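You operate a simulated robot arm through the tools that you are given. There is no shell and no other tool. Be economical: measure what you need, move in short steps, check, and stop when the job is done.

You are at the controls of a simulated two-armed robot. One attempt, no reset.

TASK
Put the second shortest blue ribbed bead on top of the purple spool. Pick up the green mandrel with one hand, pass it to the other hand and put it on the top of the deep bench. Take the blue mandrel and leave it on top of the green paperweight. Put the purple pot in the inside of the steel tub. Fetch the blue cap and set it on the blue plate. Pull the wash bench flap open. Any order will do. Set down upright: second shortest blue ribbed bead, purple pot.

The check looks at the end state, three seconds after you hand in, the way a careful person would. Anything else that was tipped, shoved, dropped, spilled or broken makes it a failure. A push-on lid holds only when it is set on centred and level and pressed home; a screw cap is set on level and turned clockwise until tight.

THE ROBOT
Two 7-joint arms with two-finger grippers on one trunk, on a base that drives. Base frame: it is fixed to the floor where the robot stands at the start and does not move with it; the origin is under the middle of the robot, x ahead of it, y to its left, z up. Units: mm, degrees, N and s.
The left shoulder is at the start at [60, 179, 1168], the right one opposite. With the tool pointing down near the work surface each hand reaches from about 200 to 660 mm from the robot's upright axis, wherever it stands, measured 20 degrees to its own side. Places, roughly: blue cap (3x3x4 cm) [-3200, 0, 900]; blue mandrel (3x3x13 cm) [500, -1100, 1000]; blue plate (10x10x1 cm) [500, 1200, 900]; green mandrel (3x3x13 cm) [500, -1100, 1000]; green paperweight (6x6x6 cm) [-100, -2100, 900]; inside of the steel tub (22x27 cm) [620, -1700, 860]; purple pot (5x5x6 cm) [500, -900, 900]; purple spool (6x6x7 cm) [500, -1900, 900]; second shortest blue ribbed bead (4x4x5 cm) [500, -100, 900]; top of the deep bench [-400, -2500, 800]; wash bench flap [100, 3600, 400]. Payload 1.96 kg a hand.
The TCP of each hand is the grasp point between the finger pads, 20 mm short of the fingertips. In the tool frame z runs along the fingers and y along their closing line. The gripper opens to 72 mm. The gripper's body begins 38 mm behind the TCP.
Orientation is that of the tool frame in the base frame, as a unit quaternion [x, y, z, w]. With the fingers straight down and closing along the base's y, the tool's x points along the base's -x, its y along +y and its z along -z.

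THE INTERFACE
- The arms move only by the tool nudge_tool. It takes "left_deltas", "right_deltas" or both (then of equal length, played together; a hand with none holds still); each is a list of rows, each a list of 7 numbers: the shift along the tool's x, y, z in units of 150 mm (1.0 is 150 mm), then the turn, a rotation vector about the tool's x, y, z in units of 60 degrees (1.0 is 60 degrees), then the gripper command, from -1 (fully open) to 1 (shut), values between in proportion. In form: [[tx, ty, tz, ax, ay, az, fingers], ...]. A call has 1 to 20 rows; each row is the pose to reach, as a shift and turn from the pose commanded when the call began, along the tool's axes at that moment. A call with a number of a shift or a turn outside -1 to 1 is refused whole. Each row takes 0.2 s and may step no farther than 50 mm and 8.6 degrees from the row before; otherwise, or with a gripper value out of range, the whole call is refused. A pose out of reach is approached as far as the arm can. The call stops where the force on the tool passes 40 N (or 10 N more than at its start, if that is more) or the arm is blocked; 0.2 s more then pass. Each finger travels about 153 mm/s and halts on what it meets, pressing with about 21 N; the grip force reading is that of the motor and also rises with nothing between the fingers. The clock runs only during rows and for 0.2 s after the last one: add rows that repeat a pose to give the fingers time. The reply holds the time, the measured pose of the TCP, the force on the tool along the base axes, the opening and the grip force, in the units named above and with some noise, with the torque about the TCP (base axes, N m) and any sound that the robot's microphone picked up.
- Cameras (640 x 400 px; columns grow to the right, rows downward): "scene" is now at [16.4, -8.8, 1716]; the picture's right is [-0.11, -0.99, 0.00], its down [-0.76, 0.08, -0.64] and it looks along [0.64, -0.07, -0.77] (base axes); focal length 276 px, centre (320, 200). "left" rides on the left gripper at [71, -19, -82] in its tool frame; the picture's right is [0.26, 0.97, 0.00], its down [-0.67, 0.18, -0.71] and it looks along [-0.69, 0.19, 0.70] (tool axes); focal length 280 px, centre (320, 200). "right" rides on the right gripper at [71, 19, -82] in its tool frame; the picture's right is [-0.26, 0.96, 0.00], its down [-0.67, -0.18, -0.72] and it looks along [-0.69, -0.19, 0.70] (tool axes); focal length 280 px, centre (320, 200). There is no depth. A picture from a camera that has moved, and an enlarged one, comes with that camera's place and axes in the base frame and with its lens.
- capture(camera): a new picture of that camera. No time passes.
- lift_body(by): slides the trunk up (or, below 0, down) by that many mm; the arms and the scene camera ride with it, the base frame stays. It gives what a move gives, with no picture.
- base_move(legs): drives the robot by 1 to 6 legs, each [ahead, left, turn to the left] in mm, mm and degrees, along the robot's own axes; the way and the turn of a leg run together, so that a leg with both is an arc; at most 1500 mm and 180 degrees a leg. The arms and the cameras ride along, it lands a little off, and it stops where it bumps. It gives what a move gives.
- turn_head(pan, tilt): turns the head with the scene camera to pan (to the left, within 86 degrees either way) and tilt (down, from -29 to 69), counted from straight ahead of the robot. It gives what a move gives.
- close_up(camera, box): a new picture of the part [left, top, right, bottom] of that camera's present view, enlarged. No time passes.
- hand_in(): hands the job in; it is judged then, once.

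Work in short steps. Places have to be worked out from the pictures, the camera data and where the tool is seen: move nearer, look again, correct. Check each grasp and each placing, and mend what went wrong. You have 186 turns and 174 pictures in all, those below and enlarged ones among them. Open the grippers and draw the arms clear of the work before you hand the job in, unless the task says otherwise; then end with one line.

The tools are called after "Request:" by a JSON object that holds its "api" and its "payload". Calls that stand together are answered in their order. nudge_tool: Moves the arms, as the interface text tells. Its arguments: {"type":"object","properties":{"left_deltas":{"type":"array","items":{"type":"array","items":{"type":"number"}}},"right_deltas":{"type":"array","items":{"type":"array","items":{"type":"number"}}}},"required":[]} The other tools are called the same way: lift_body (by) slides the trunk up or down; base_move (legs) drives the base; turn_head (pan, tilt) turns the head that bears the scene camera; capture (camera) takes a picture; close_up (camera, box) takes an enlarged picture of a part of a camera's view; hand_in () hands the job in.

At the start:

```text
time: 0.0
left_position: [439.4, 155.0, 1180.5]
left_orientation: [0.001, 1.0, 0.0, 0.001]
left_wrist_force: [0.5, -0.5, -1.0]
left_torque: [0.02, 0.0, -0.01]
left_finger_gap: 71.9
left_finger_force: 0.1
right_position: [343.8, -206.8, 1181.5]
right_orientation: [0.0, 1.0, 0.001, 0.0]
right_wrist_force: [0.0, -0.4, 0.1]
right_torque: [-0.02, 0.03, -0.03]
right_finger_gap: 72.2
right_finger_force: 0.1
trunk travel left (down, up): [-813.0, 177.0]
robot x, y, heading: [0.3, -0.9, 0.1]
head pan, tilt: [-6.1, 50.0]
```

scene: 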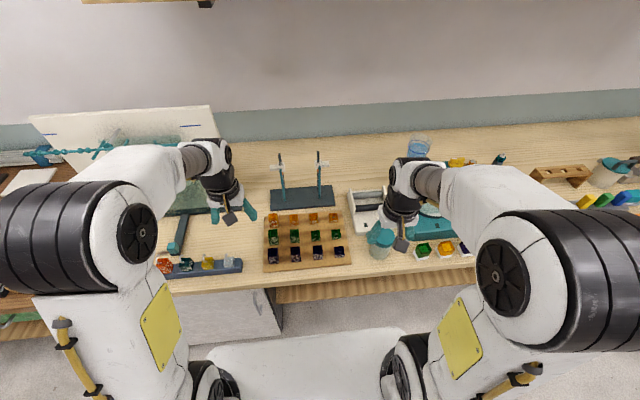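
right: 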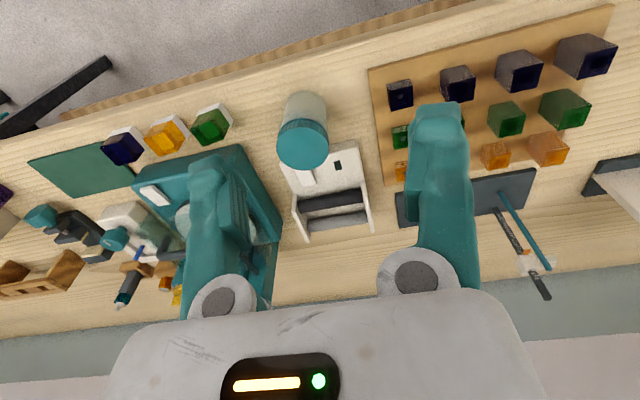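
left: 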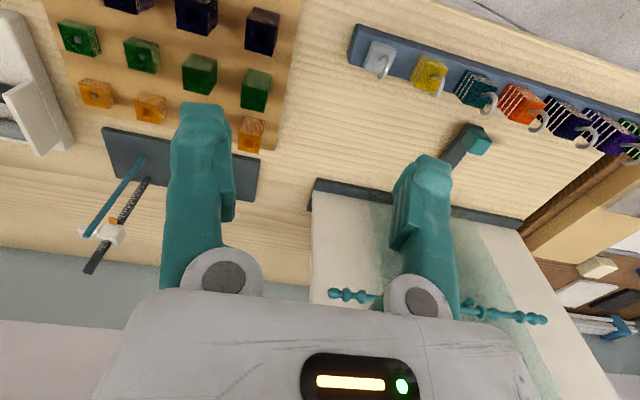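

The board with rows of beads is straight ahead; I enlarge it to compare the blue row.

Request:
{"api": "close_up", "payload": {"camera": "scene", "box": [230, 180, 390, 280]}}

Request:
{"api": "close_up", "payload": {"camera": "right", "box": [360, 0, 640, 175]}}

```text
4.00 times, centred on (310, 230) of scene
camera zoom: at [16.4, -8.8, 1716.0], right [-0.11, -0.99, 0.0], down [-0.76, 0.08, -0.64], along [0.64, -0.07, -0.77], focal length 1106 px, centre (360, 80)
```

zoom: 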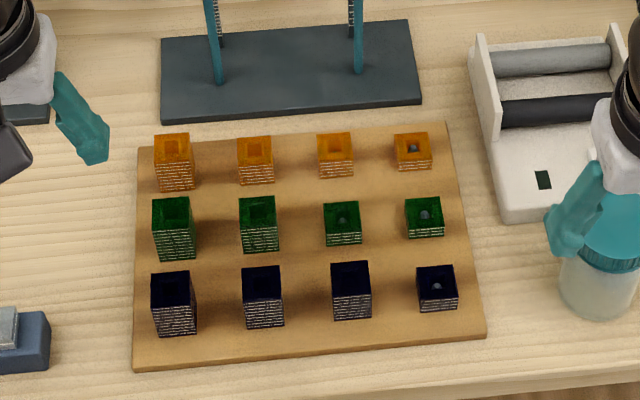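

```text
2.29 times, centred on (500, 88) of right
camera zoom: at [273.4, -187.9, 1262.6], right [0.26, 0.96, 0.0], down [0.67, -0.18, 0.72], along [0.69, -0.19, -0.7], focal length 641 px, centre (-91, 457)
```

zoom: 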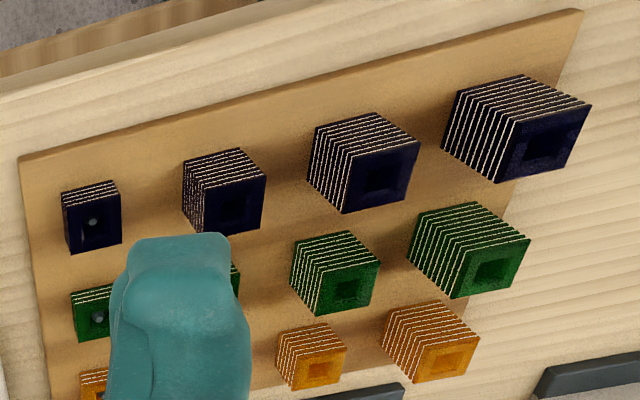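

Third from the left in the front row (col 3) is the second shortest blue bead; I estimate it near (465,-51). I move the right hand above it in small steps and look.

Request:
{"api": "nudge_tool", "payload": {"right_deltas": [[-0.16, 0.2, 0.1, 0, 0, 0, -1], [-0.32, 0.4, 0.2, 0, 0, 0, -1], [-0.48, 0.6, 0.3, 0, 0, 0, -1], [-0.6, 0.8, 0.4, 0, 0, 0, -1], [-0.7, 1.0, 0.5, 0, 0, 0, -1], [-0.7, 1.0, 0.6, 0, 0, 0, -1]]}}

Request:
{"api": "capture", "payload": {"camera": "right"}}

Request:
{"api": "capture", "payload": {"camera": "scene"}}

```text
time: 1.4
left_position: [439.2, 155.5, 1179.9]
left_orientation: [0.0, 1.0, 0.0, 0.001]
left_wrist_force: [0.6, -0.6, 0.6]
left_torque: [0.02, 0.01, 0.03]
left_finger_gap: 72.0
left_finger_force: 0.0
right_position: [450.4, -57.3, 1093.0]
right_orientation: [0.0, 1.0, 0.0, 0.0]
right_wrist_force: [-0.8, 0.6, 0.7]
right_torque: [-0.01, 0.01, 0.02]
right_finger_gap: 72.0
right_finger_force: 0.0
trunk travel left (down, up): [-813.0, 177.0]
robot x, y, heading: [-0.2, -1.5, 0.0]
head pan, tilt: [-6.1, 50.0]
```

```text
168 pictures are left
camera right: at [378.9, -37.8, 1173.8], right [0.26, 0.97, 0.0], down [0.67, -0.18, 0.71], along [0.69, -0.19, -0.7], focal length 280 px, centre (320, 200)
```

right: 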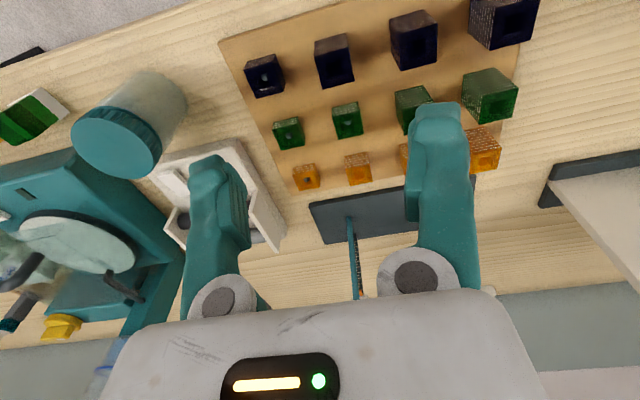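

```text
167 pictures are left
camera scene: at [16.3, -9.4, 1716.0], right [-0.11, -0.99, 0.0], down [-0.76, 0.08, -0.64], along [0.64, -0.07, -0.77], focal length 276 px, centre (320, 200)
```

scene: 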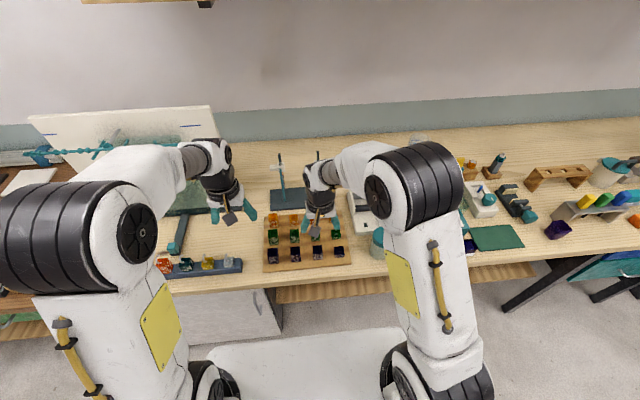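

I take an enlarged view to localise the bead's top face.

Request:
{"api": "close_up", "payload": {"camera": "right", "box": [220, 0, 540, 200]}}

Request:
{"api": "close_up", "payload": {"camera": "scene", "box": [250, 200, 370, 275]}}

```text
2.00 times, centred on (380, 100) of right
camera zoom: at [378.9, -37.8, 1173.8], right [0.26, 0.97, 0.0], down [0.67, -0.18, 0.71], along [0.69, -0.19, -0.7], focal length 561 px, centre (200, 400)
```

zoom: 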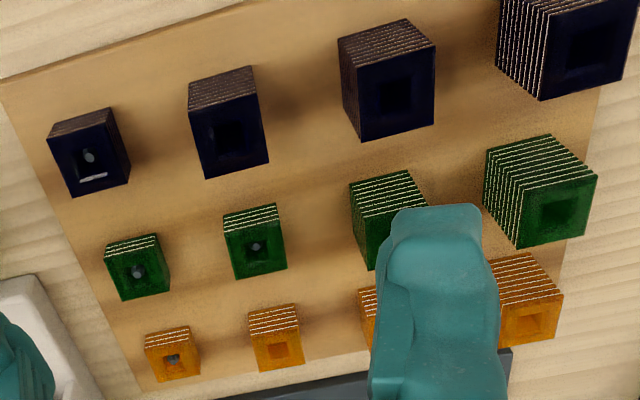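

```text
5.33 times, centred on (310, 238) of scene
camera zoom: at [16.3, -9.4, 1716.0], right [-0.11, -0.99, 0.0], down [-0.76, 0.08, -0.64], along [0.64, -0.07, -0.77], focal length 1474 px, centre (373, 0)
```

zoom: 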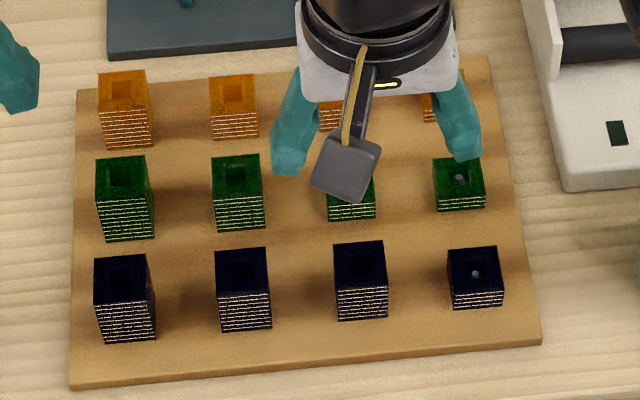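

Triangulation gives the bead top at about (480,-52,902). I descend to z≈965 over it with the fingers narrowed, and look again.

Request:
{"api": "nudge_tool", "payload": {"right_deltas": [[-0.1, 0.035, 0.28, 0, 0, 0, -0.55], [-0.197, 0.035, 0.56, 0, 0, 0, -0.55], [-0.197, 0.035, 0.84, 0, 0, 0, -0.55], [-0.197, 0.035, 0.84, 0, 0, 0, -0.55]]}}

Request:
{"api": "capture", "payload": {"camera": "right"}}

Request:
{"api": "close_up", "payload": {"camera": "scene", "box": [250, 175, 370, 275]}}

```text
time: 2.4
left_position: [440.3, 157.1, 1180.6]
left_orientation: [0.0, 1.0, 0.0, 0.0]
left_wrist_force: [0.4, 0.0, -0.7]
left_torque: [-0.03, 0.02, 0.03]
left_finger_gap: 72.0
left_finger_force: 0.1
right_position: [480.7, -45.9, 970.3]
right_orientation: [0.0, 1.0, 0.0, 0.0]
right_wrist_force: [-0.1, 0.2, 0.3]
right_torque: [-0.04, 0.02, 0.0]
right_finger_gap: 55.7
right_finger_force: 0.0
trunk travel left (down, up): [-813.0, 177.0]
robot x, y, heading: [-0.7, 0.8, -0.2]
head pan, tilt: [-6.1, 50.0]
```

```text
164 pictures are left
camera right: at [409.6, -28.8, 1051.3], right [0.26, 0.97, 0.0], down [0.67, -0.18, 0.72], along [0.69, -0.19, -0.7], focal length 280 px, centre (320, 200)
```

right: 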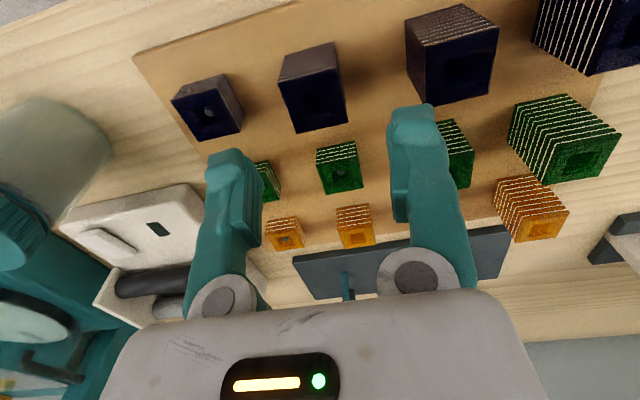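

```text
4.00 times, centred on (310, 225) of scene
camera zoom: at [16.3, -8.6, 1716.0], right [-0.11, -0.99, 0.0], down [-0.76, 0.08, -0.64], along [0.64, -0.07, -0.77], focal length 1106 px, centre (360, 100)
```

zoom: 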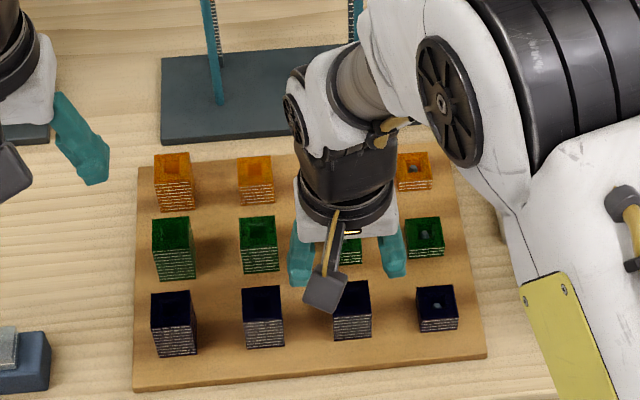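

Relative to the camera the bead is ~4 mm to the -y side of the TCP. I correct that and descend to z≈880.

Request:
{"api": "nudge_tool", "payload": {"right_deltas": [[0.008, -0.03, 0.0, 0, 0, 0, -0.55], [0.008, -0.03, 0.15, 0, 0, 0, -0.55], [0.008, -0.03, 0.3, 0, 0, 0, -0.55], [0.008, -0.03, 0.45, 0, 0, 0, -0.55], [0.008, -0.03, 0.58, 0, 0, 0, -0.55], [0.008, -0.03, 0.58, 0, 0, 0, -0.55]]}}

Request:
{"api": "capture", "payload": {"camera": "right"}}

```text
time: 3.8
left_position: [440.0, 156.1, 1180.5]
left_orientation: [0.0, 1.0, 0.0, 0.001]
left_wrist_force: [-0.1, 0.3, 1.0]
left_torque: [0.0, 0.02, 0.0]
left_finger_gap: 72.1
left_finger_force: 0.1
right_position: [479.8, -55.4, 880.2]
right_orientation: [0.001, 1.0, 0.001, -0.001]
right_wrist_force: [-1.2, -0.2, 3.2]
right_torque: [-0.1, 0.02, -0.09]
right_finger_gap: 56.1
right_finger_force: 0.5
trunk travel left (down, up): [-813.0, 177.0]
robot x, y, heading: [-1.3, 0.4, -0.1]
head pan, tilt: [-6.1, 50.0]
```

```text
162 pictures are left
camera right: at [408.5, -37.4, 961.8], right [0.26, 0.96, 0.0], down [0.67, -0.18, 0.72], along [0.69, -0.19, -0.7], focal length 280 px, centre (320, 200)
```

right: 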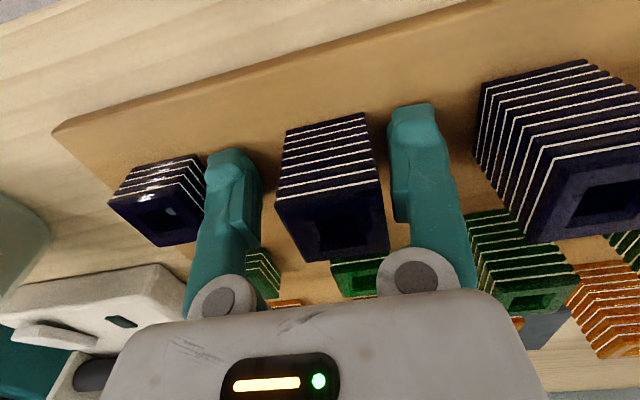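

The fingers straddle the bead; I close them, then lift straight up.

Request:
{"api": "nudge_tool", "payload": {"right_deltas": [[0, 0, 0, 0, 0, 0, 0.3], [0, 0, 0, 0, 0, 0, 1], [0, 0, 0, 0, 0, 0, 1]]}}

Request:
{"api": "nudge_tool", "payload": {"right_deltas": [[0, 0, -0.1, 0, 0, 0, 1], [0, 0, -0.25, 0, 0, 0, 1], [0, 0, -0.5, 0, 0, 0, 1], [0, 0, -0.75, 0, 0, 0, 1], [0, 0, -1, 0, 0, 0, 1]]}}

Request:
{"api": "capture", "payload": {"camera": "right"}}

Request:
{"api": "capture", "payload": {"camera": "scene"}}

```text
time: 4.6
left_position: [439.4, 158.9, 1180.9]
left_orientation: [0.001, 1.0, -0.001, 0.0]
left_wrist_force: [-0.2, 0.1, -0.1]
left_torque: [-0.02, -0.01, -0.02]
left_finger_gap: 71.9
left_finger_force: 0.2
right_position: [479.0, -51.7, 881.5]
right_orientation: [-0.001, 1.0, 0.001, 0.001]
right_wrist_force: [2.9, 15.1, 8.3]
right_torque: [0.2, -0.02, 0.09]
right_finger_gap: 31.2
right_finger_force: 21.2
trunk travel left (down, up): [-813.0, 177.0]
robot x, y, heading: [1.0, 0.4, 0.2]
head pan, tilt: [-6.1, 50.0]
```

```text
time: 5.8
left_position: [439.2, 156.6, 1180.2]
left_orientation: [0.0, 1.0, 0.001, 0.001]
left_wrist_force: [0.2, -0.3, -0.7]
left_torque: [0.03, -0.01, -0.01]
left_finger_gap: 72.3
left_finger_force: 0.1
right_position: [477.4, -55.3, 1032.2]
right_orientation: [0.001, 1.0, 0.0, 0.0]
right_wrist_force: [-0.5, 0.1, -0.6]
right_torque: [0.06, 0.03, 0.02]
right_finger_gap: 31.1
right_finger_force: 21.0
trunk travel left (down, up): [-813.0, 177.0]
robot x, y, heading: [-1.8, -2.1, 0.1]
head pan, tilt: [-6.1, 50.0]
```

```text
161 pictures are left
camera right: at [406.7, -37.7, 1112.9], right [0.26, 0.96, 0.0], down [0.67, -0.18, 0.72], along [0.69, -0.19, -0.7], focal length 280 px, centre (320, 200)
```

right: 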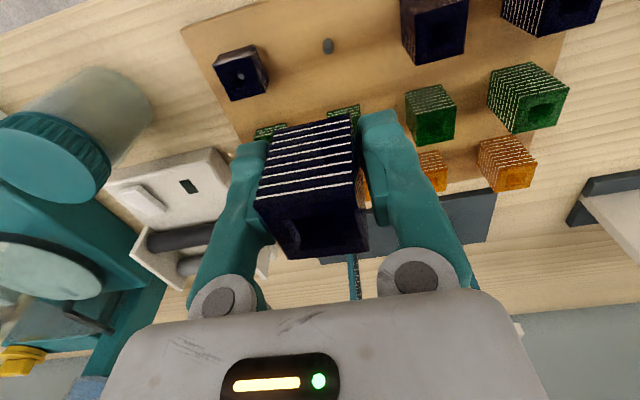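

```text
160 pictures are left
camera scene: at [15.6, -9.1, 1715.9], right [-0.11, -0.99, 0.0], down [-0.76, 0.08, -0.64], along [0.64, -0.07, -0.77], focal length 276 px, centre (320, 200)
```

scene: 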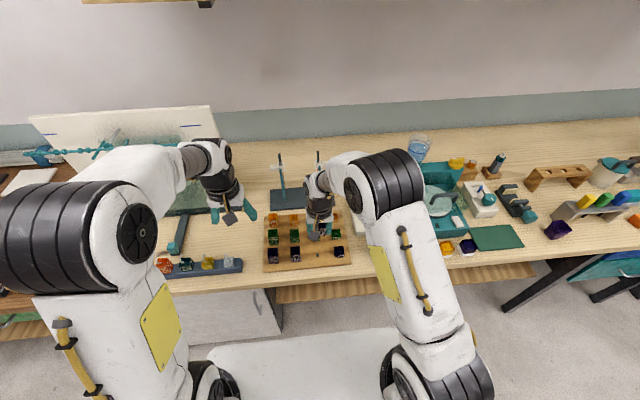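

Bead is held (gap 31 mm) and clear. I raise and retract the right hand, then turn the head right to view the way.

Request:
{"api": "nudge_tool", "payload": {"right_deltas": [[0.2, -0.2, -0.25, 0, 0, 0, 1], [0.4, -0.4, -0.5, 0, 0, 0, 1], [0.6, -0.6, -0.75, 0, 0, 0, 1], [0.8, -0.8, -0.9, 0, 0, 0, 1], [0.9, -1, -1, 0, 0, 0, 1]]}}

Request:
{"api": "turn_head", "payload": {"pan": -60, "tilt": 35}}

Request:
{"api": "capture", "payload": {"camera": "scene"}}

```text
refused: row 1 steps farther than a row can; nothing moved
```

```text
time: 7.0
left_position: [439.2, 156.3, 1180.5]
left_orientation: [0.0, 1.0, -0.001, 0.0]
left_wrist_force: [-0.2, -0.3, 0.1]
left_torque: [0.0, -0.02, 0.0]
left_finger_gap: 71.9
left_finger_force: 0.1
right_position: [478.1, -55.4, 1031.7]
right_orientation: [0.0, 1.0, 0.0, 0.0]
right_wrist_force: [0.7, 1.8, -0.2]
right_torque: [0.02, 0.01, -0.01]
right_finger_gap: 31.3
right_finger_force: 20.9
trunk travel left (down, up): [-813.0, 177.0]
robot x, y, heading: [1.9, 1.3, 0.0]
head pan, tilt: [-60.0, 35.0]
```

```text
159 pictures are left
camera scene: at [-15.8, -76.6, 1737.6], right [-0.87, -0.5, 0.0], down [-0.29, 0.5, -0.82], along [0.41, -0.71, -0.57], focal length 276 px, centre (320, 200)
```

scene: 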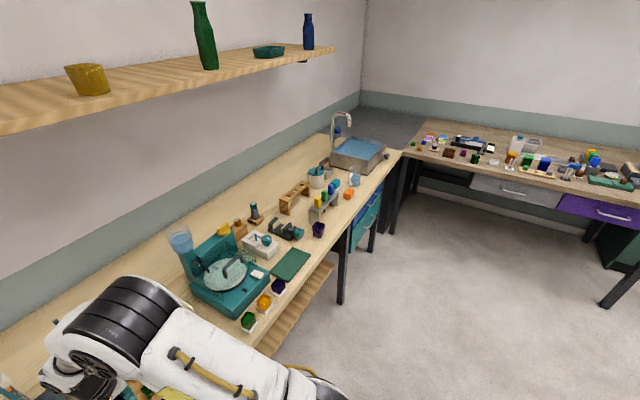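

The way along the bench is clear. I redo the retraction in smaller rows.

Request:
{"api": "nudge_tool", "payload": {"right_deltas": [[0.15, -0.15, -0.2, 0, 0, 0, 1], [0.3, -0.3, -0.4, 0, 0, 0, 1], [0.45, -0.45, -0.6, 0, 0, 0, 1], [0.6, -0.6, -0.75, 0, 0, 0, 1], [0.75, -0.75, -0.9, 0, 0, 0, 1], [0.9, -0.9, -1, 0, 0, 0, 1], [0.95, -1, -1, 0, 0, 0, 1]]}}

Request:
{"api": "base_move", "payload": {"legs": [[0, -900, 0]]}}

Request:
{"api": "turn_head", "payload": {"pan": -10, "tilt": 45}}

Request:
{"api": "capture", "payload": {"camera": "scene"}}

Request:
{"api": "capture", "payload": {"camera": "left"}}

```text
time: 8.6
left_position: [439.6, 155.9, 1180.1]
left_orientation: [-0.001, 1.0, 0.0, -0.001]
left_wrist_force: [0.2, -0.7, 0.3]
left_torque: [0.02, 0.02, 0.0]
left_finger_gap: 71.9
left_finger_force: 0.1
right_position: [335.5, -205.2, 1180.3]
right_orientation: [0.0, 1.0, 0.001, 0.0]
right_wrist_force: [0.2, -0.6, -0.9]
right_torque: [-0.01, 0.0, 0.02]
right_finger_gap: 30.9
right_finger_force: 21.1
trunk travel left (down, up): [-813.0, 177.0]
robot x, y, heading: [-1.4, -1.1, 0.0]
head pan, tilt: [-60.0, 35.0]
```

```text
time: 13.3
left_position: [440.7, -726.5, 1180.9]
left_orientation: [-0.004, 1.0, 0.0, 0.0]
left_wrist_force: [-0.2, 0.2, -0.2]
left_torque: [0.0, -0.05, -0.01]
left_finger_gap: 72.0
left_finger_force: 0.1
right_position: [340.6, -1088.3, 1180.0]
right_orientation: [-0.003, 1.0, 0.0, 0.0]
right_wrist_force: [1.0, 0.1, -0.1]
right_torque: [-0.01, 0.01, 0.0]
right_finger_gap: 31.0
right_finger_force: 21.6
trunk travel left (down, up): [-813.0, 177.0]
robot x, y, heading: [6.8, -888.5, 0.2]
head pan, tilt: [-60.0, 35.0]
```

```text
time: 14.5
left_position: [440.9, -726.5, 1180.0]
left_orientation: [-0.004, 1.0, 0.0, 0.0]
left_wrist_force: [0.5, -0.5, -0.2]
left_torque: [0.01, -0.02, 0.03]
left_finger_gap: 71.8
left_finger_force: 0.0
right_position: [339.1, -1088.7, 1180.3]
right_orientation: [-0.004, 1.0, 0.001, 0.0]
right_wrist_force: [-0.8, -0.7, -0.6]
right_torque: [0.0, -0.02, -0.01]
right_finger_gap: 31.2
right_finger_force: 20.9
trunk travel left (down, up): [-813.0, 177.0]
robot x, y, heading: [5.0, -884.7, 0.2]
head pan, tilt: [-10.0, 45.0]
```

```text
158 pictures are left
camera scene: at [23.3, -900.4, 1722.8], right [-0.17, -0.99, 0.0], down [-0.7, 0.12, -0.71], along [0.7, -0.12, -0.71], focal length 276 px, centre (320, 200)
```

scene: 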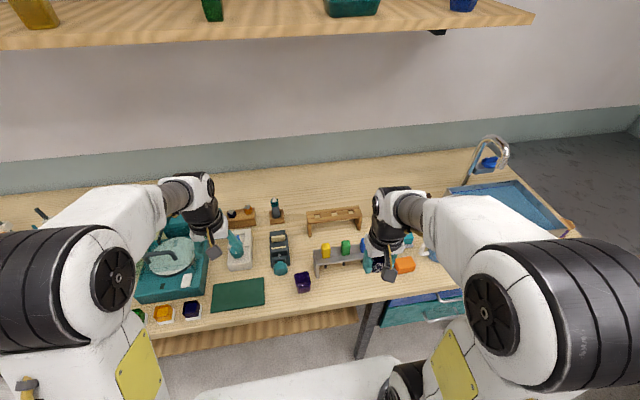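

```text
157 pictures are left
camera left: at [371.0, -747.3, 1262.3], right [-0.27, 0.96, 0.0], down [0.67, 0.19, 0.72], along [0.69, 0.19, -0.7], focal length 280 px, centre (320, 200)
```

left: 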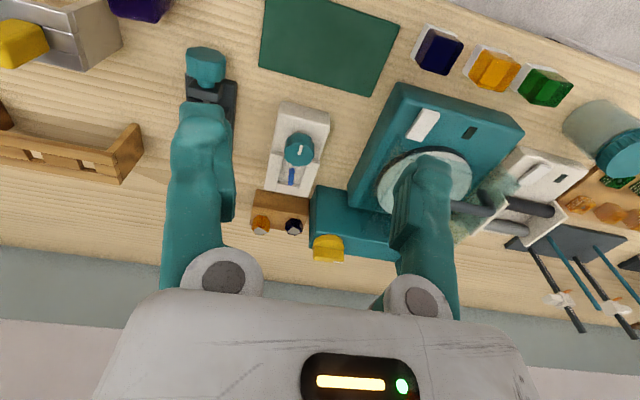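

The purple pot is near (489,-921), and there is a rack with coloured mandrels to its right. I zoom into both.

Request:
{"api": "close_up", "payload": {"camera": "scene", "box": [260, 200, 420, 300]}}

Request:
{"api": "capture", "payload": {"camera": "right"}}

```text
4.00 times, centred on (340, 250) of scene
camera zoom: at [23.3, -900.4, 1722.8], right [-0.17, -0.99, 0.0], down [-0.7, 0.12, -0.71], along [0.7, -0.12, -0.71], focal length 1106 px, centre (240, 0)
```

zoom: 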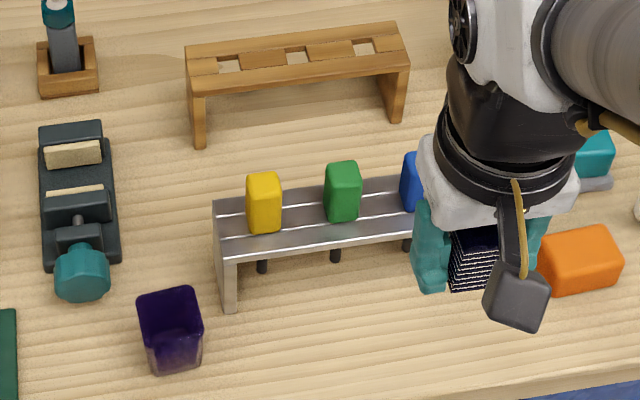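

```text
155 pictures are left
camera right: at [269.1, -1070.6, 1260.5], right [0.26, 0.97, 0.0], down [0.68, -0.18, 0.72], along [0.69, -0.18, -0.7], focal length 280 px, centre (320, 200)
```

right: 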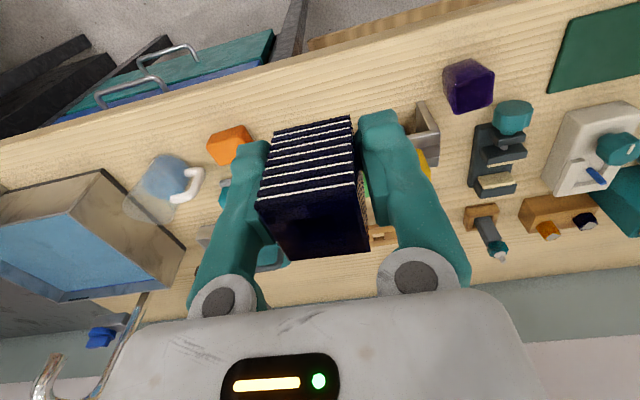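

I drive 130 mm further right to bring the pot onto the left hand's side, then hover the left hand over it.

Request:
{"api": "base_move", "payload": {"legs": [[0, -130, 0]]}}

Request:
{"api": "nudge_tool", "payload": {"left_deltas": [[-0.08, -0.2, 0.1, 0, 0, 0, -1], [-0.15, -0.35, 0.3, 0, 0, 0, -1], [-0.2, -0.42, 0.5, 0, 0, 0, -1], [-0.2, -0.42, 0.7, 0, 0, 0, -1], [-0.2, -0.42, 0.7, 0, 0, 0, -1]]}}

Request:
{"api": "capture", "payload": {"camera": "left"}}

Request:
{"api": "capture", "payload": {"camera": "scene"}}

```text
time: 15.8
left_position: [442.1, -852.7, 1181.5]
left_orientation: [-0.006, 1.0, -0.001, 0.0]
left_wrist_force: [0.0, -0.5, 0.8]
left_torque: [-0.02, 0.0, -0.02]
left_finger_gap: 71.8
left_finger_force: 0.0
right_position: [341.2, -1214.2, 1178.7]
right_orientation: [-0.006, 1.0, 0.0, 0.0]
right_wrist_force: [0.1, 0.3, -0.7]
right_torque: [0.01, -0.02, 0.02]
right_finger_gap: 31.0
right_finger_force: 21.2
trunk travel left (down, up): [-813.0, 177.0]
robot x, y, heading: [6.6, -1016.4, 0.7]
head pan, tilt: [-10.0, 45.0]
```

```text
time: 17.0
left_position: [475.7, -914.1, 1073.7]
left_orientation: [-0.006, 1.0, 0.0, 0.001]
left_wrist_force: [0.1, 0.7, 0.5]
left_torque: [0.03, 0.01, 0.01]
left_finger_gap: 71.9
left_finger_force: 0.0
right_position: [341.8, -1216.0, 1180.3]
right_orientation: [-0.007, 1.0, 0.0, 0.0]
right_wrist_force: [0.4, -0.7, -0.4]
right_torque: [0.0, -0.01, -0.03]
right_finger_gap: 30.8
right_finger_force: 21.1
trunk travel left (down, up): [-813.0, 177.0]
robot x, y, heading: [3.7, -1015.8, 0.7]
head pan, tilt: [-10.0, 45.0]
```

```text
154 pictures are left
camera left: at [404.5, -936.4, 1156.0], right [-0.27, 0.96, 0.0], down [0.67, 0.19, 0.72], along [0.69, 0.2, -0.7], focal length 280 px, centre (320, 200)
```

left: 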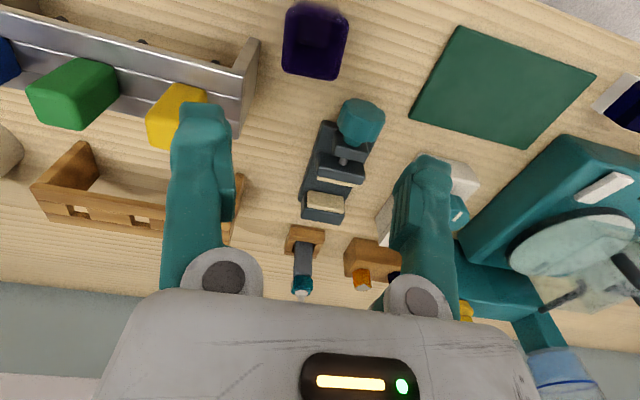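

```text
153 pictures are left
camera scene: at [24.0, -1029.6, 1722.8], right [-0.16, -0.99, 0.0], down [-0.7, 0.11, -0.71], along [0.7, -0.11, -0.71], focal length 276 px, centre (320, 200)
```

scene: 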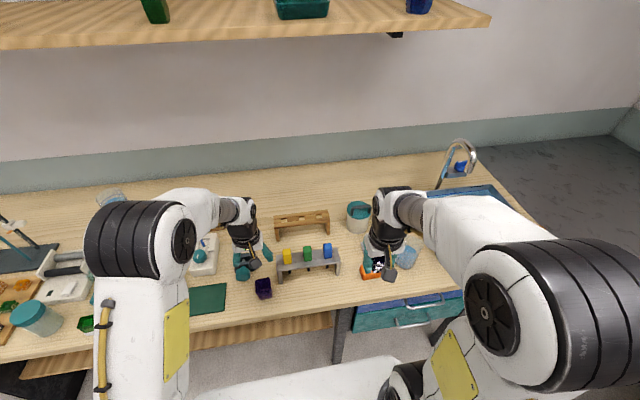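

I enlarge the pot for its orientation.

Request:
{"api": "close_up", "payload": {"camera": "left", "box": [240, 0, 400, 100]}}

Request:
{"api": "close_up", "payload": {"camera": "scene", "box": [210, 235, 370, 335]}}

```text
4.00 times, centred on (320, 50) of left
camera zoom: at [404.5, -936.4, 1156.0], right [-0.27, 0.96, 0.0], down [0.67, 0.19, 0.72], along [0.69, 0.2, -0.7], focal length 1122 px, centre (320, 800)
```

zoom: 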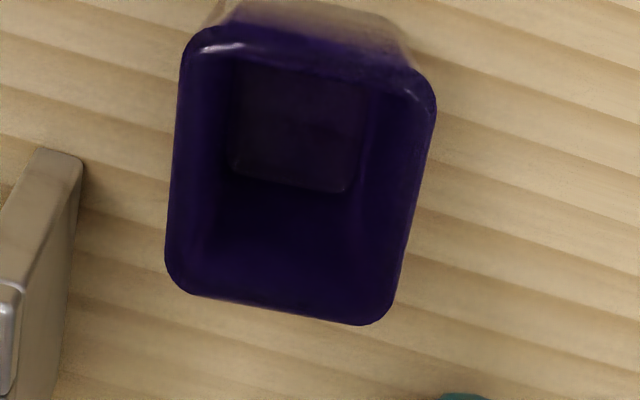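

```text
4.00 times, centred on (290, 285) of scene
camera zoom: at [24.0, -1029.6, 1722.8], right [-0.16, -0.99, 0.0], down [-0.7, 0.11, -0.71], along [0.7, -0.11, -0.71], focal length 1106 px, centre (440, -140)
```

zoom: 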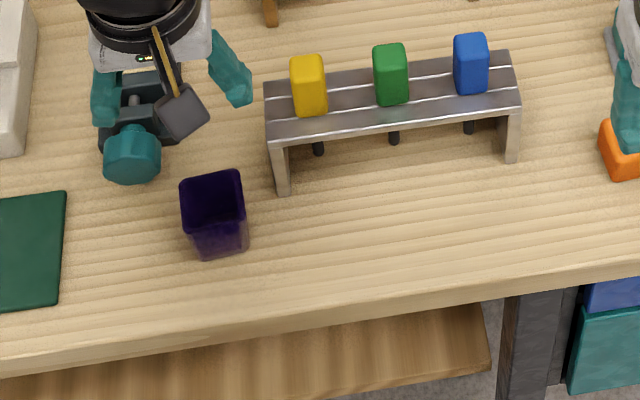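

Pot rim centre ≈ (477,-920,918), turned about +5°. I align the left hand and descend in two stages.

Request:
{"api": "nudge_tool", "payload": {"left_deltas": [[-0.01, -0.03, 0.2, 0, 0, -0.07, -0.75], [-0.01, -0.03, 0.45, 0, 0, -0.07, -0.75], [-0.01, -0.03, 0.7, 0, 0, -0.07, -0.75], [-0.01, -0.03, 0.7, 0, 0, -0.07, -0.75]]}}

Request:
{"api": "capture", "payload": {"camera": "left"}}

```text
time: 18.0
left_position: [474.8, -918.4, 972.9]
left_orientation: [-0.043, 0.999, 0.0, 0.001]
left_wrist_force: [-0.7, -0.3, 0.0]
left_torque: [-0.01, 0.02, 0.02]
left_finger_gap: 63.4
left_finger_force: 0.1
right_position: [342.5, -1216.3, 1179.3]
right_orientation: [-0.006, 1.0, 0.0, 0.0]
right_wrist_force: [0.7, 0.6, -0.8]
right_torque: [0.0, -0.03, 0.03]
right_finger_gap: 30.9
right_finger_force: 21.1
trunk travel left (down, up): [-813.0, 177.0]
robot x, y, heading: [3.7, -1013.8, 0.6]
head pan, tilt: [-10.0, 45.0]
```

```text
150 pictures are left
camera left: at [404.8, -944.5, 1054.6], right [-0.34, 0.94, 0.0], down [0.66, 0.24, 0.72], along [0.67, 0.25, -0.7], focal length 280 px, centre (320, 200)
```

left: 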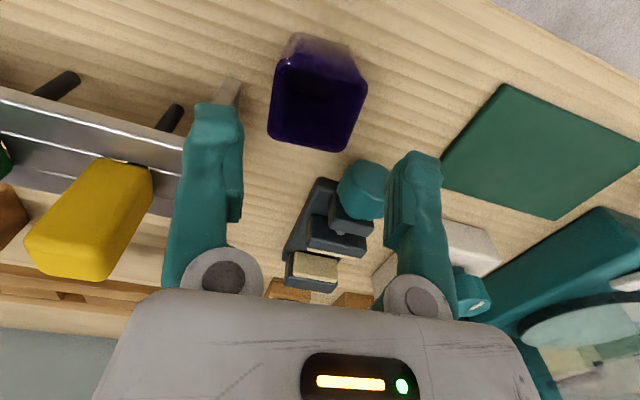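

Slight correction (-1,-2 mm) and descend to z≈893 around the pot.

Request:
{"api": "nudge_tool", "payload": {"left_deltas": [[0.01, -0.015, 0.15, 0, 0, 0, -0.75], [0.01, -0.015, 0.3, 0, 0, 0, -0.75], [0.01, -0.015, 0.42, 0, 0, 0, -0.75], [0.01, -0.015, 0.53, 0, 0, 0, -0.75], [0.01, -0.015, 0.53, 0, 0, 0, -0.75]]}}

Request:
{"api": "capture", "payload": {"camera": "left"}}

```text
time: 19.2
left_position: [471.2, -920.9, 892.0]
left_orientation: [-0.043, 0.999, -0.001, 0.001]
left_wrist_force: [-0.1, 0.6, 0.0]
left_torque: [-0.01, 0.01, 0.0]
left_finger_gap: 63.4
left_finger_force: 0.1
right_position: [341.7, -1216.7, 1179.6]
right_orientation: [-0.007, 1.0, 0.0, 0.0]
right_wrist_force: [0.2, -0.4, -0.8]
right_torque: [0.02, -0.02, 0.0]
right_finger_gap: 30.8
right_finger_force: 21.1
trunk travel left (down, up): [-813.0, 177.0]
robot x, y, heading: [7.1, -1013.7, 0.8]
head pan, tilt: [-10.0, 45.0]
```

```text
149 pictures are left
camera left: at [402.5, -948.3, 974.1], right [-0.34, 0.94, 0.0], down [0.66, 0.24, 0.72], along [0.67, 0.25, -0.7], focal length 280 px, centre (320, 200)
```

left: 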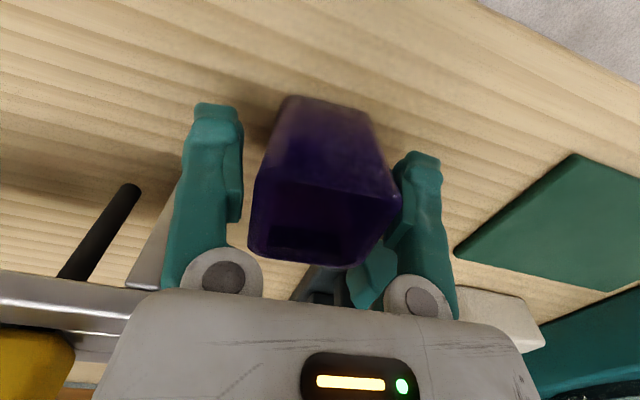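

The pot is between the fingers; I close and lift.

Request:
{"api": "nudge_tool", "payload": {"left_deltas": [[0, 0.0, 0, 0, 0, 0, -0.2], [0, 0, 0, 0, 0, 0, 1], [0, 0, 0, 0, 0, 0, 1], [0, 0, 0, 0, 0, 0, 1]]}}

Request:
{"api": "nudge_tool", "payload": {"left_deltas": [[0, 0, -0.15, 0, 0, 0, 1], [0, 0, -0.4, 0, 0, 0, 1], [0, 0, -0.7, 0, 0, 0, 1], [0, 0, -1, 0, 0, 0, 1]]}}

Request:
{"api": "capture", "payload": {"camera": "left"}}

```text
time: 20.2
left_position: [471.8, -921.1, 892.2]
left_orientation: [-0.042, 0.999, 0.0, 0.0]
left_wrist_force: [-0.2, -0.2, 0.7]
left_torque: [-0.02, -0.04, -0.01]
left_finger_gap: 54.5
left_finger_force: 21.1
right_position: [343.1, -1217.1, 1180.9]
right_orientation: [-0.006, 1.0, 0.0, 0.0]
right_wrist_force: [0.9, 1.2, -0.3]
right_torque: [-0.01, 0.02, -0.02]
right_finger_gap: 31.3
right_finger_force: 21.2
trunk travel left (down, up): [-813.0, 177.0]
robot x, y, heading: [7.3, -1012.9, 0.9]
head pan, tilt: [-10.0, 45.0]
```

```text
time: 21.2
left_position: [473.4, -918.3, 1039.2]
left_orientation: [-0.043, 0.999, 0.0, 0.0]
left_wrist_force: [0.8, 0.3, -1.4]
left_torque: [-0.01, -0.01, 0.01]
left_finger_gap: 54.3
left_finger_force: 21.4
right_position: [340.8, -1216.0, 1179.7]
right_orientation: [-0.006, 1.0, 0.0, 0.0]
right_wrist_force: [0.5, 0.0, -0.9]
right_torque: [0.0, 0.01, 0.0]
right_finger_gap: 31.0
right_finger_force: 21.0
trunk travel left (down, up): [-813.0, 177.0]
robot x, y, heading: [4.7, -1014.4, 0.9]
head pan, tilt: [-10.0, 45.0]
```

```text
148 pictures are left
camera left: at [404.3, -945.2, 1120.8], right [-0.34, 0.94, 0.0], down [0.66, 0.24, 0.72], along [0.67, 0.25, -0.7], focal length 280 px, centre (320, 200)
```

left: 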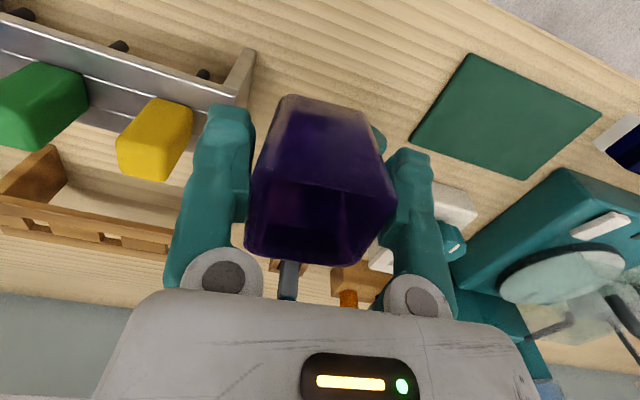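

Pot held. I raise the left hand and look toward the tub with the head.

Request:
{"api": "nudge_tool", "payload": {"left_deltas": [[0.1, 0.1, -0.2, 0, 0, 0, 1], [0.2, 0.2, -0.4, 0, 0, 0, 1], [0.3, 0.3, -0.6, 0, 0, 0, 1], [0.4, 0.3, -0.8, 0, 0, 0, 1], [0.5, 0.3, -1, 0, 0, 0, 1]]}}

Request:
{"api": "base_move", "payload": {"legs": [[0, -450, 0]]}}

Request:
{"api": "turn_head", "payload": {"pan": -25, "tilt": 42}}

Request:
{"api": "capture", "payload": {"camera": "scene"}}

```text
time: 22.4
left_position: [392.1, -886.3, 1191.8]
left_orientation: [-0.043, 0.999, 0.0, 0.001]
left_wrist_force: [-0.1, 0.4, -2.1]
left_torque: [0.0, 0.05, 0.01]
left_finger_gap: 53.9
left_finger_force: 21.0
right_position: [341.2, -1217.0, 1180.5]
right_orientation: [-0.006, 1.0, 0.0, 0.001]
right_wrist_force: [-0.2, -0.9, -0.5]
right_torque: [0.0, 0.02, -0.01]
right_finger_gap: 30.8
right_finger_force: 20.9
trunk travel left (down, up): [-813.0, 177.0]
robot x, y, heading: [1.3, -1014.3, 0.6]
head pan, tilt: [-10.0, 45.0]
```

```text
time: 25.1
left_position: [397.7, -1348.8, 1191.1]
left_orientation: [-0.036, 0.999, 0.0, 0.0]
left_wrist_force: [0.5, 0.8, -2.2]
left_torque: [0.02, 0.01, 0.05]
left_finger_gap: 53.8
left_finger_force: 20.8
right_position: [340.1, -1678.4, 1179.6]
right_orientation: [0.001, 1.0, 0.0, 0.0]
right_wrist_force: [0.6, -0.1, -1.1]
right_torque: [-0.02, 0.0, 0.04]
right_finger_gap: 31.1
right_finger_force: 20.5
trunk travel left (down, up): [-813.0, 177.0]
robot x, y, heading: [6.2, -1471.4, 0.0]
head pan, tilt: [-10.0, 45.0]
```

```text
time: 25.9
left_position: [398.3, -1349.3, 1190.5]
left_orientation: [-0.036, 0.999, 0.001, -0.001]
left_wrist_force: [0.7, -0.9, -1.3]
left_torque: [-0.01, 0.0, -0.02]
left_finger_gap: 53.5
left_finger_force: 20.7
right_position: [341.1, -1679.5, 1179.7]
right_orientation: [0.001, 1.0, 0.0, 0.0]
right_wrist_force: [0.5, 0.7, -1.0]
right_torque: [0.01, -0.03, -0.01]
right_finger_gap: 31.0
right_finger_force: 20.8
trunk travel left (down, up): [-813.0, 177.0]
robot x, y, heading: [10.2, -1472.7, -0.1]
head pan, tilt: [-25.0, 42.0]
```

```text
147 pictures are left
camera scene: at [22.3, -1510.1, 1727.1], right [-0.42, -0.91, 0.0], down [-0.61, 0.28, -0.74], along [0.67, -0.31, -0.67], focal length 276 px, centre (320, 200)
```

scene: 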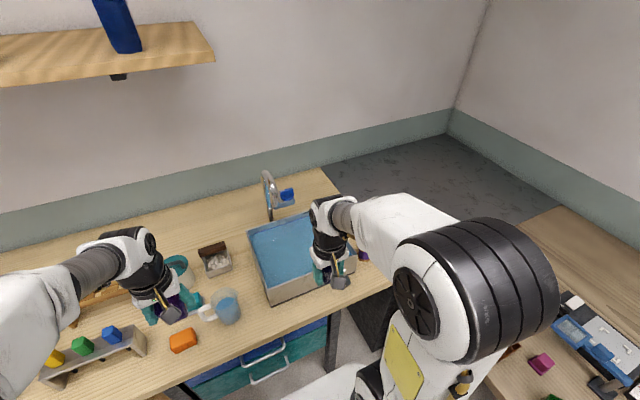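

The tub lies ahead-right. I drive 180 mm further right and look with the head and the right hand camera.

Request:
{"api": "base_move", "payload": {"legs": [[0, -180, 0]]}}

Request:
{"api": "turn_head", "payload": {"pan": -10, "tilt": 50}}

Request:
{"api": "capture", "payload": {"camera": "scene"}}

Request:
{"api": "capture", "payload": {"camera": "right"}}

Request:
{"api": "capture", "payload": {"camera": "left"}}

```text
time: 27.4
left_position: [397.6, -1530.2, 1189.6]
left_orientation: [-0.035, 0.999, -0.001, 0.0]
left_wrist_force: [-0.5, 0.6, -1.8]
left_torque: [-0.01, 0.0, 0.02]
left_finger_gap: 53.5
left_finger_force: 20.7
right_position: [339.8, -1861.0, 1180.2]
right_orientation: [0.001, 1.0, -0.001, -0.001]
right_wrist_force: [0.7, -0.1, -0.8]
right_torque: [0.0, 0.01, -0.02]
right_finger_gap: 31.0
right_finger_force: 21.2
trunk travel left (down, up): [-813.0, 177.0]
robot x, y, heading: [4.3, -1653.4, -0.2]
head pan, tilt: [-25.0, 42.0]
```

```text
time: 28.2
left_position: [398.3, -1531.8, 1190.7]
left_orientation: [-0.035, 0.999, 0.001, 0.0]
left_wrist_force: [0.7, -0.3, -1.4]
left_torque: [0.0, 0.02, 0.02]
left_finger_gap: 53.5
left_finger_force: 21.0
right_position: [339.7, -1863.2, 1180.3]
right_orientation: [0.002, 1.0, 0.0, 0.0]
right_wrist_force: [-0.1, 0.5, -0.8]
right_torque: [-0.01, 0.02, 0.01]
right_finger_gap: 30.9
right_finger_force: 21.3
trunk travel left (down, up): [-813.0, 177.0]
robot x, y, heading: [4.9, -1656.1, -0.1]
head pan, tilt: [-10.0, 50.0]
```

```text
146 pictures are left
camera scene: at [21.8, -1670.9, 1715.9], right [-0.18, -0.98, 0.0], down [-0.75, 0.14, -0.64], along [0.63, -0.11, -0.77], focal length 276 px, centre (320, 200)
```

scene: 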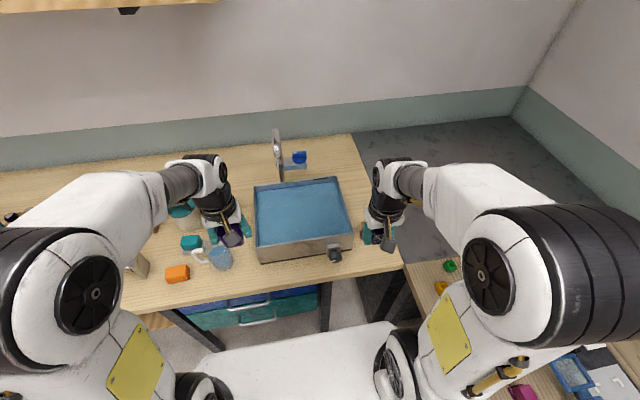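

```text
145 pictures are left
camera right: at [269.8, -1844.2, 1260.4], right [0.27, 0.96, 0.0], down [0.67, -0.19, 0.71], along [0.69, -0.19, -0.7], focal length 280 px, centre (320, 200)
```

right: 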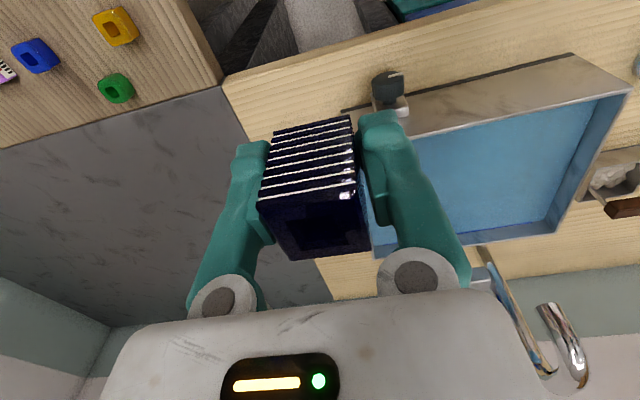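

```text
144 pictures are left
camera left: at [328.6, -1557.6, 1272.4], right [-0.33, 0.94, 0.0], down [0.66, 0.23, 0.72], along [0.68, 0.24, -0.7], focal length 280 px, centre (320, 200)
```

left: 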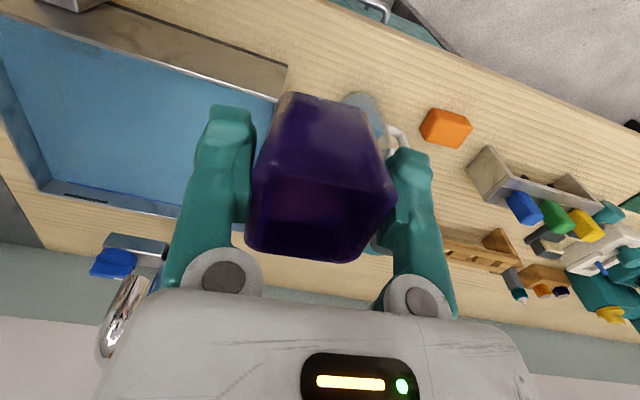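

Tub rim ~935 high, x≈490–750, y≈-1541…-1870. I move the left hand toward (590,-1630) high first.

Request:
{"api": "nudge_tool", "payload": {"left_deltas": [[-0.2, -0.15, 0, 0, 0, 0, 1], [-0.4, -0.3, 0, 0, 0, 0, 1], [-0.6, -0.45, 0, 0, 0, 0, 1], [-0.8, -0.6, 0, 0, 0, 0, 1], [-0.95, -0.73, 0, 0, 0, 0, 1], [-0.95, -0.73, 0.2, 0, 0, 0, 1], [-0.95, -0.73, 0.4, 0, 0, 0, 1], [-0.95, -0.73, 0.4, 0, 0, 0, 1]]}}

Request:
{"api": "capture", "payload": {"camera": "scene"}}

Request:
{"api": "capture", "payload": {"camera": "left"}}

```text
time: 30.0
left_position: [480.1, -1586.8, 1157.7]
left_orientation: [-0.035, 0.999, -0.002, 0.004]
left_wrist_force: [-0.8, -0.6, -0.6]
left_torque: [-0.02, 0.03, 0.01]
left_finger_gap: 53.5
left_finger_force: 21.0
left hand out of reach, approached as far as the arm can: row 1, 2, 3, 4, 5, 6, 7, 8
right_position: [338.3, -1862.6, 1180.2]
right_orientation: [0.002, 1.0, 0.0, 0.001]
right_wrist_force: [-0.2, -0.2, -0.8]
right_torque: [0.0, -0.03, 0.0]
right_finger_gap: 31.1
right_finger_force: 21.5
trunk travel left (down, up): [-813.0, 177.0]
robot x, y, heading: [9.4, -1656.7, 0.2]
head pan, tilt: [-10.0, 50.0]
```

```text
143 pictures are left
camera scene: at [18.9, -1668.1, 1716.0], right [-0.18, -0.98, 0.0], down [-0.75, 0.14, -0.64], along [0.63, -0.11, -0.77], focal length 276 px, centre (320, 200)
```

scene: 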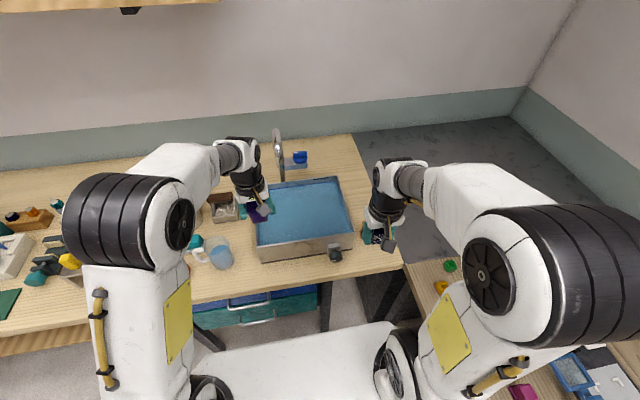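

```text
142 pictures are left
camera left: at [409.5, -1612.0, 1239.6], right [-0.33, 0.94, -0.01], down [0.65, 0.23, 0.72], along [0.68, 0.23, -0.69], focal length 280 px, centre (320, 200)
```

left: 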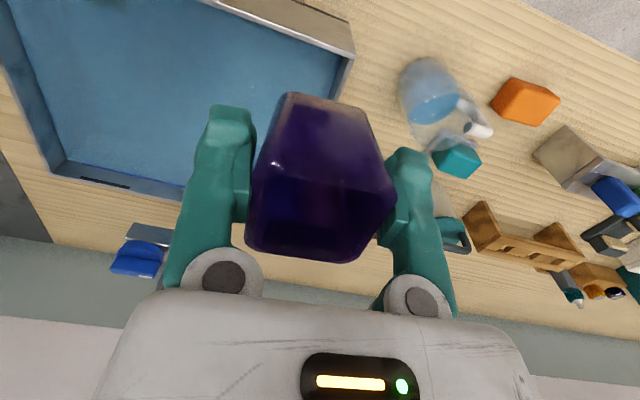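

The far pose is out of reach at that height; I lower the hand to see how the commanded pose resolves (rim is well below).

Request:
{"api": "nudge_tool", "payload": {"left_deltas": [[0, 0, 0.2, 0, 0, 0, 1], [0, 0, 0.4, 0, 0, 0, 1], [0, 0, 0.6, 0, 0, 0, 1], [0, 0, 0.6, 0, 0, 0, 1], [0, 0, 0.6, 0, 0, 0, 1]]}}

```text
time: 31.2
left_position: [482.3, -1588.3, 1070.7]
left_orientation: [-0.035, 0.999, 0.0, 0.001]
left_wrist_force: [0.1, 0.6, -1.2]
left_torque: [0.03, 0.01, 0.03]
left_finger_gap: 53.6
left_finger_force: 21.2
right_position: [339.9, -1862.1, 1181.0]
right_orientation: [0.002, 1.0, -0.001, 0.001]
right_wrist_force: [0.2, -0.2, -1.0]
right_torque: [0.0, 0.0, 0.01]
right_finger_gap: 31.1
right_finger_force: 20.5
trunk travel left (down, up): [-813.0, 177.0]
robot x, y, heading: [6.3, -1653.4, -0.0]
head pan, tilt: [-10.0, 50.0]
```

Commands restart from the reached pose. Now forward over the tub at z≈1050.

Request:
{"api": "nudge_tool", "payload": {"left_deltas": [[-0.17, -0.1, 0.05, 0, 0, 0, 1], [-0.34, -0.2, 0.1, 0, 0, 0, 1], [-0.51, -0.3, 0.15, 0, 0, 0, 1], [-0.69, -0.4, 0.15, 0, 0, 0, 1], [-0.69, -0.4, 0.15, 0, 0, 0, 1]]}}

Request:
{"api": "capture", "payload": {"camera": "left"}}

Request:
{"api": "capture", "payload": {"camera": "scene"}}

```text
time: 32.4
left_position: [563.5, -1628.2, 1050.8]
left_orientation: [-0.036, 0.999, 0.001, 0.0]
left_wrist_force: [-0.1, 0.2, -0.7]
left_torque: [0.0, 0.02, 0.01]
left_finger_gap: 53.8
left_finger_force: 20.8
left hand out of reach, approached as far as the arm can: row 4, 5
right_position: [340.5, -1861.6, 1179.0]
right_orientation: [0.002, 1.0, 0.0, 0.0]
right_wrist_force: [0.1, 0.8, -0.7]
right_torque: [-0.01, 0.02, -0.01]
right_finger_gap: 31.2
right_finger_force: 20.8
trunk travel left (down, up): [-813.0, 177.0]
robot x, y, heading: [5.8, -1653.1, -0.3]
head pan, tilt: [-10.0, 50.0]
```

```text
141 pictures are left
camera left: at [494.1, -1653.1, 1132.8], right [-0.33, 0.94, 0.0], down [0.66, 0.23, 0.72], along [0.68, 0.24, -0.7], focal length 280 px, centre (320, 200)
```

left: 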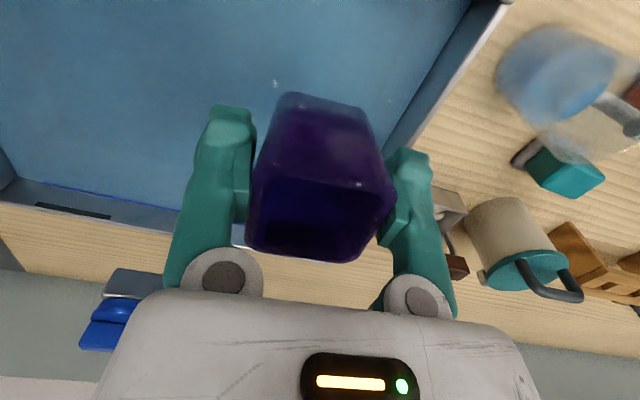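

```text
140 pictures are left
camera scene: at [21.8, -1669.5, 1715.9], right [-0.18, -0.98, 0.0], down [-0.75, 0.14, -0.64], along [0.63, -0.11, -0.77], focal length 276 px, centre (320, 200)
```

scene: 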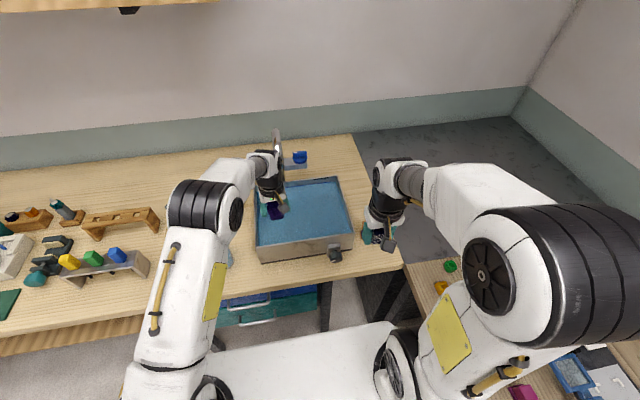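

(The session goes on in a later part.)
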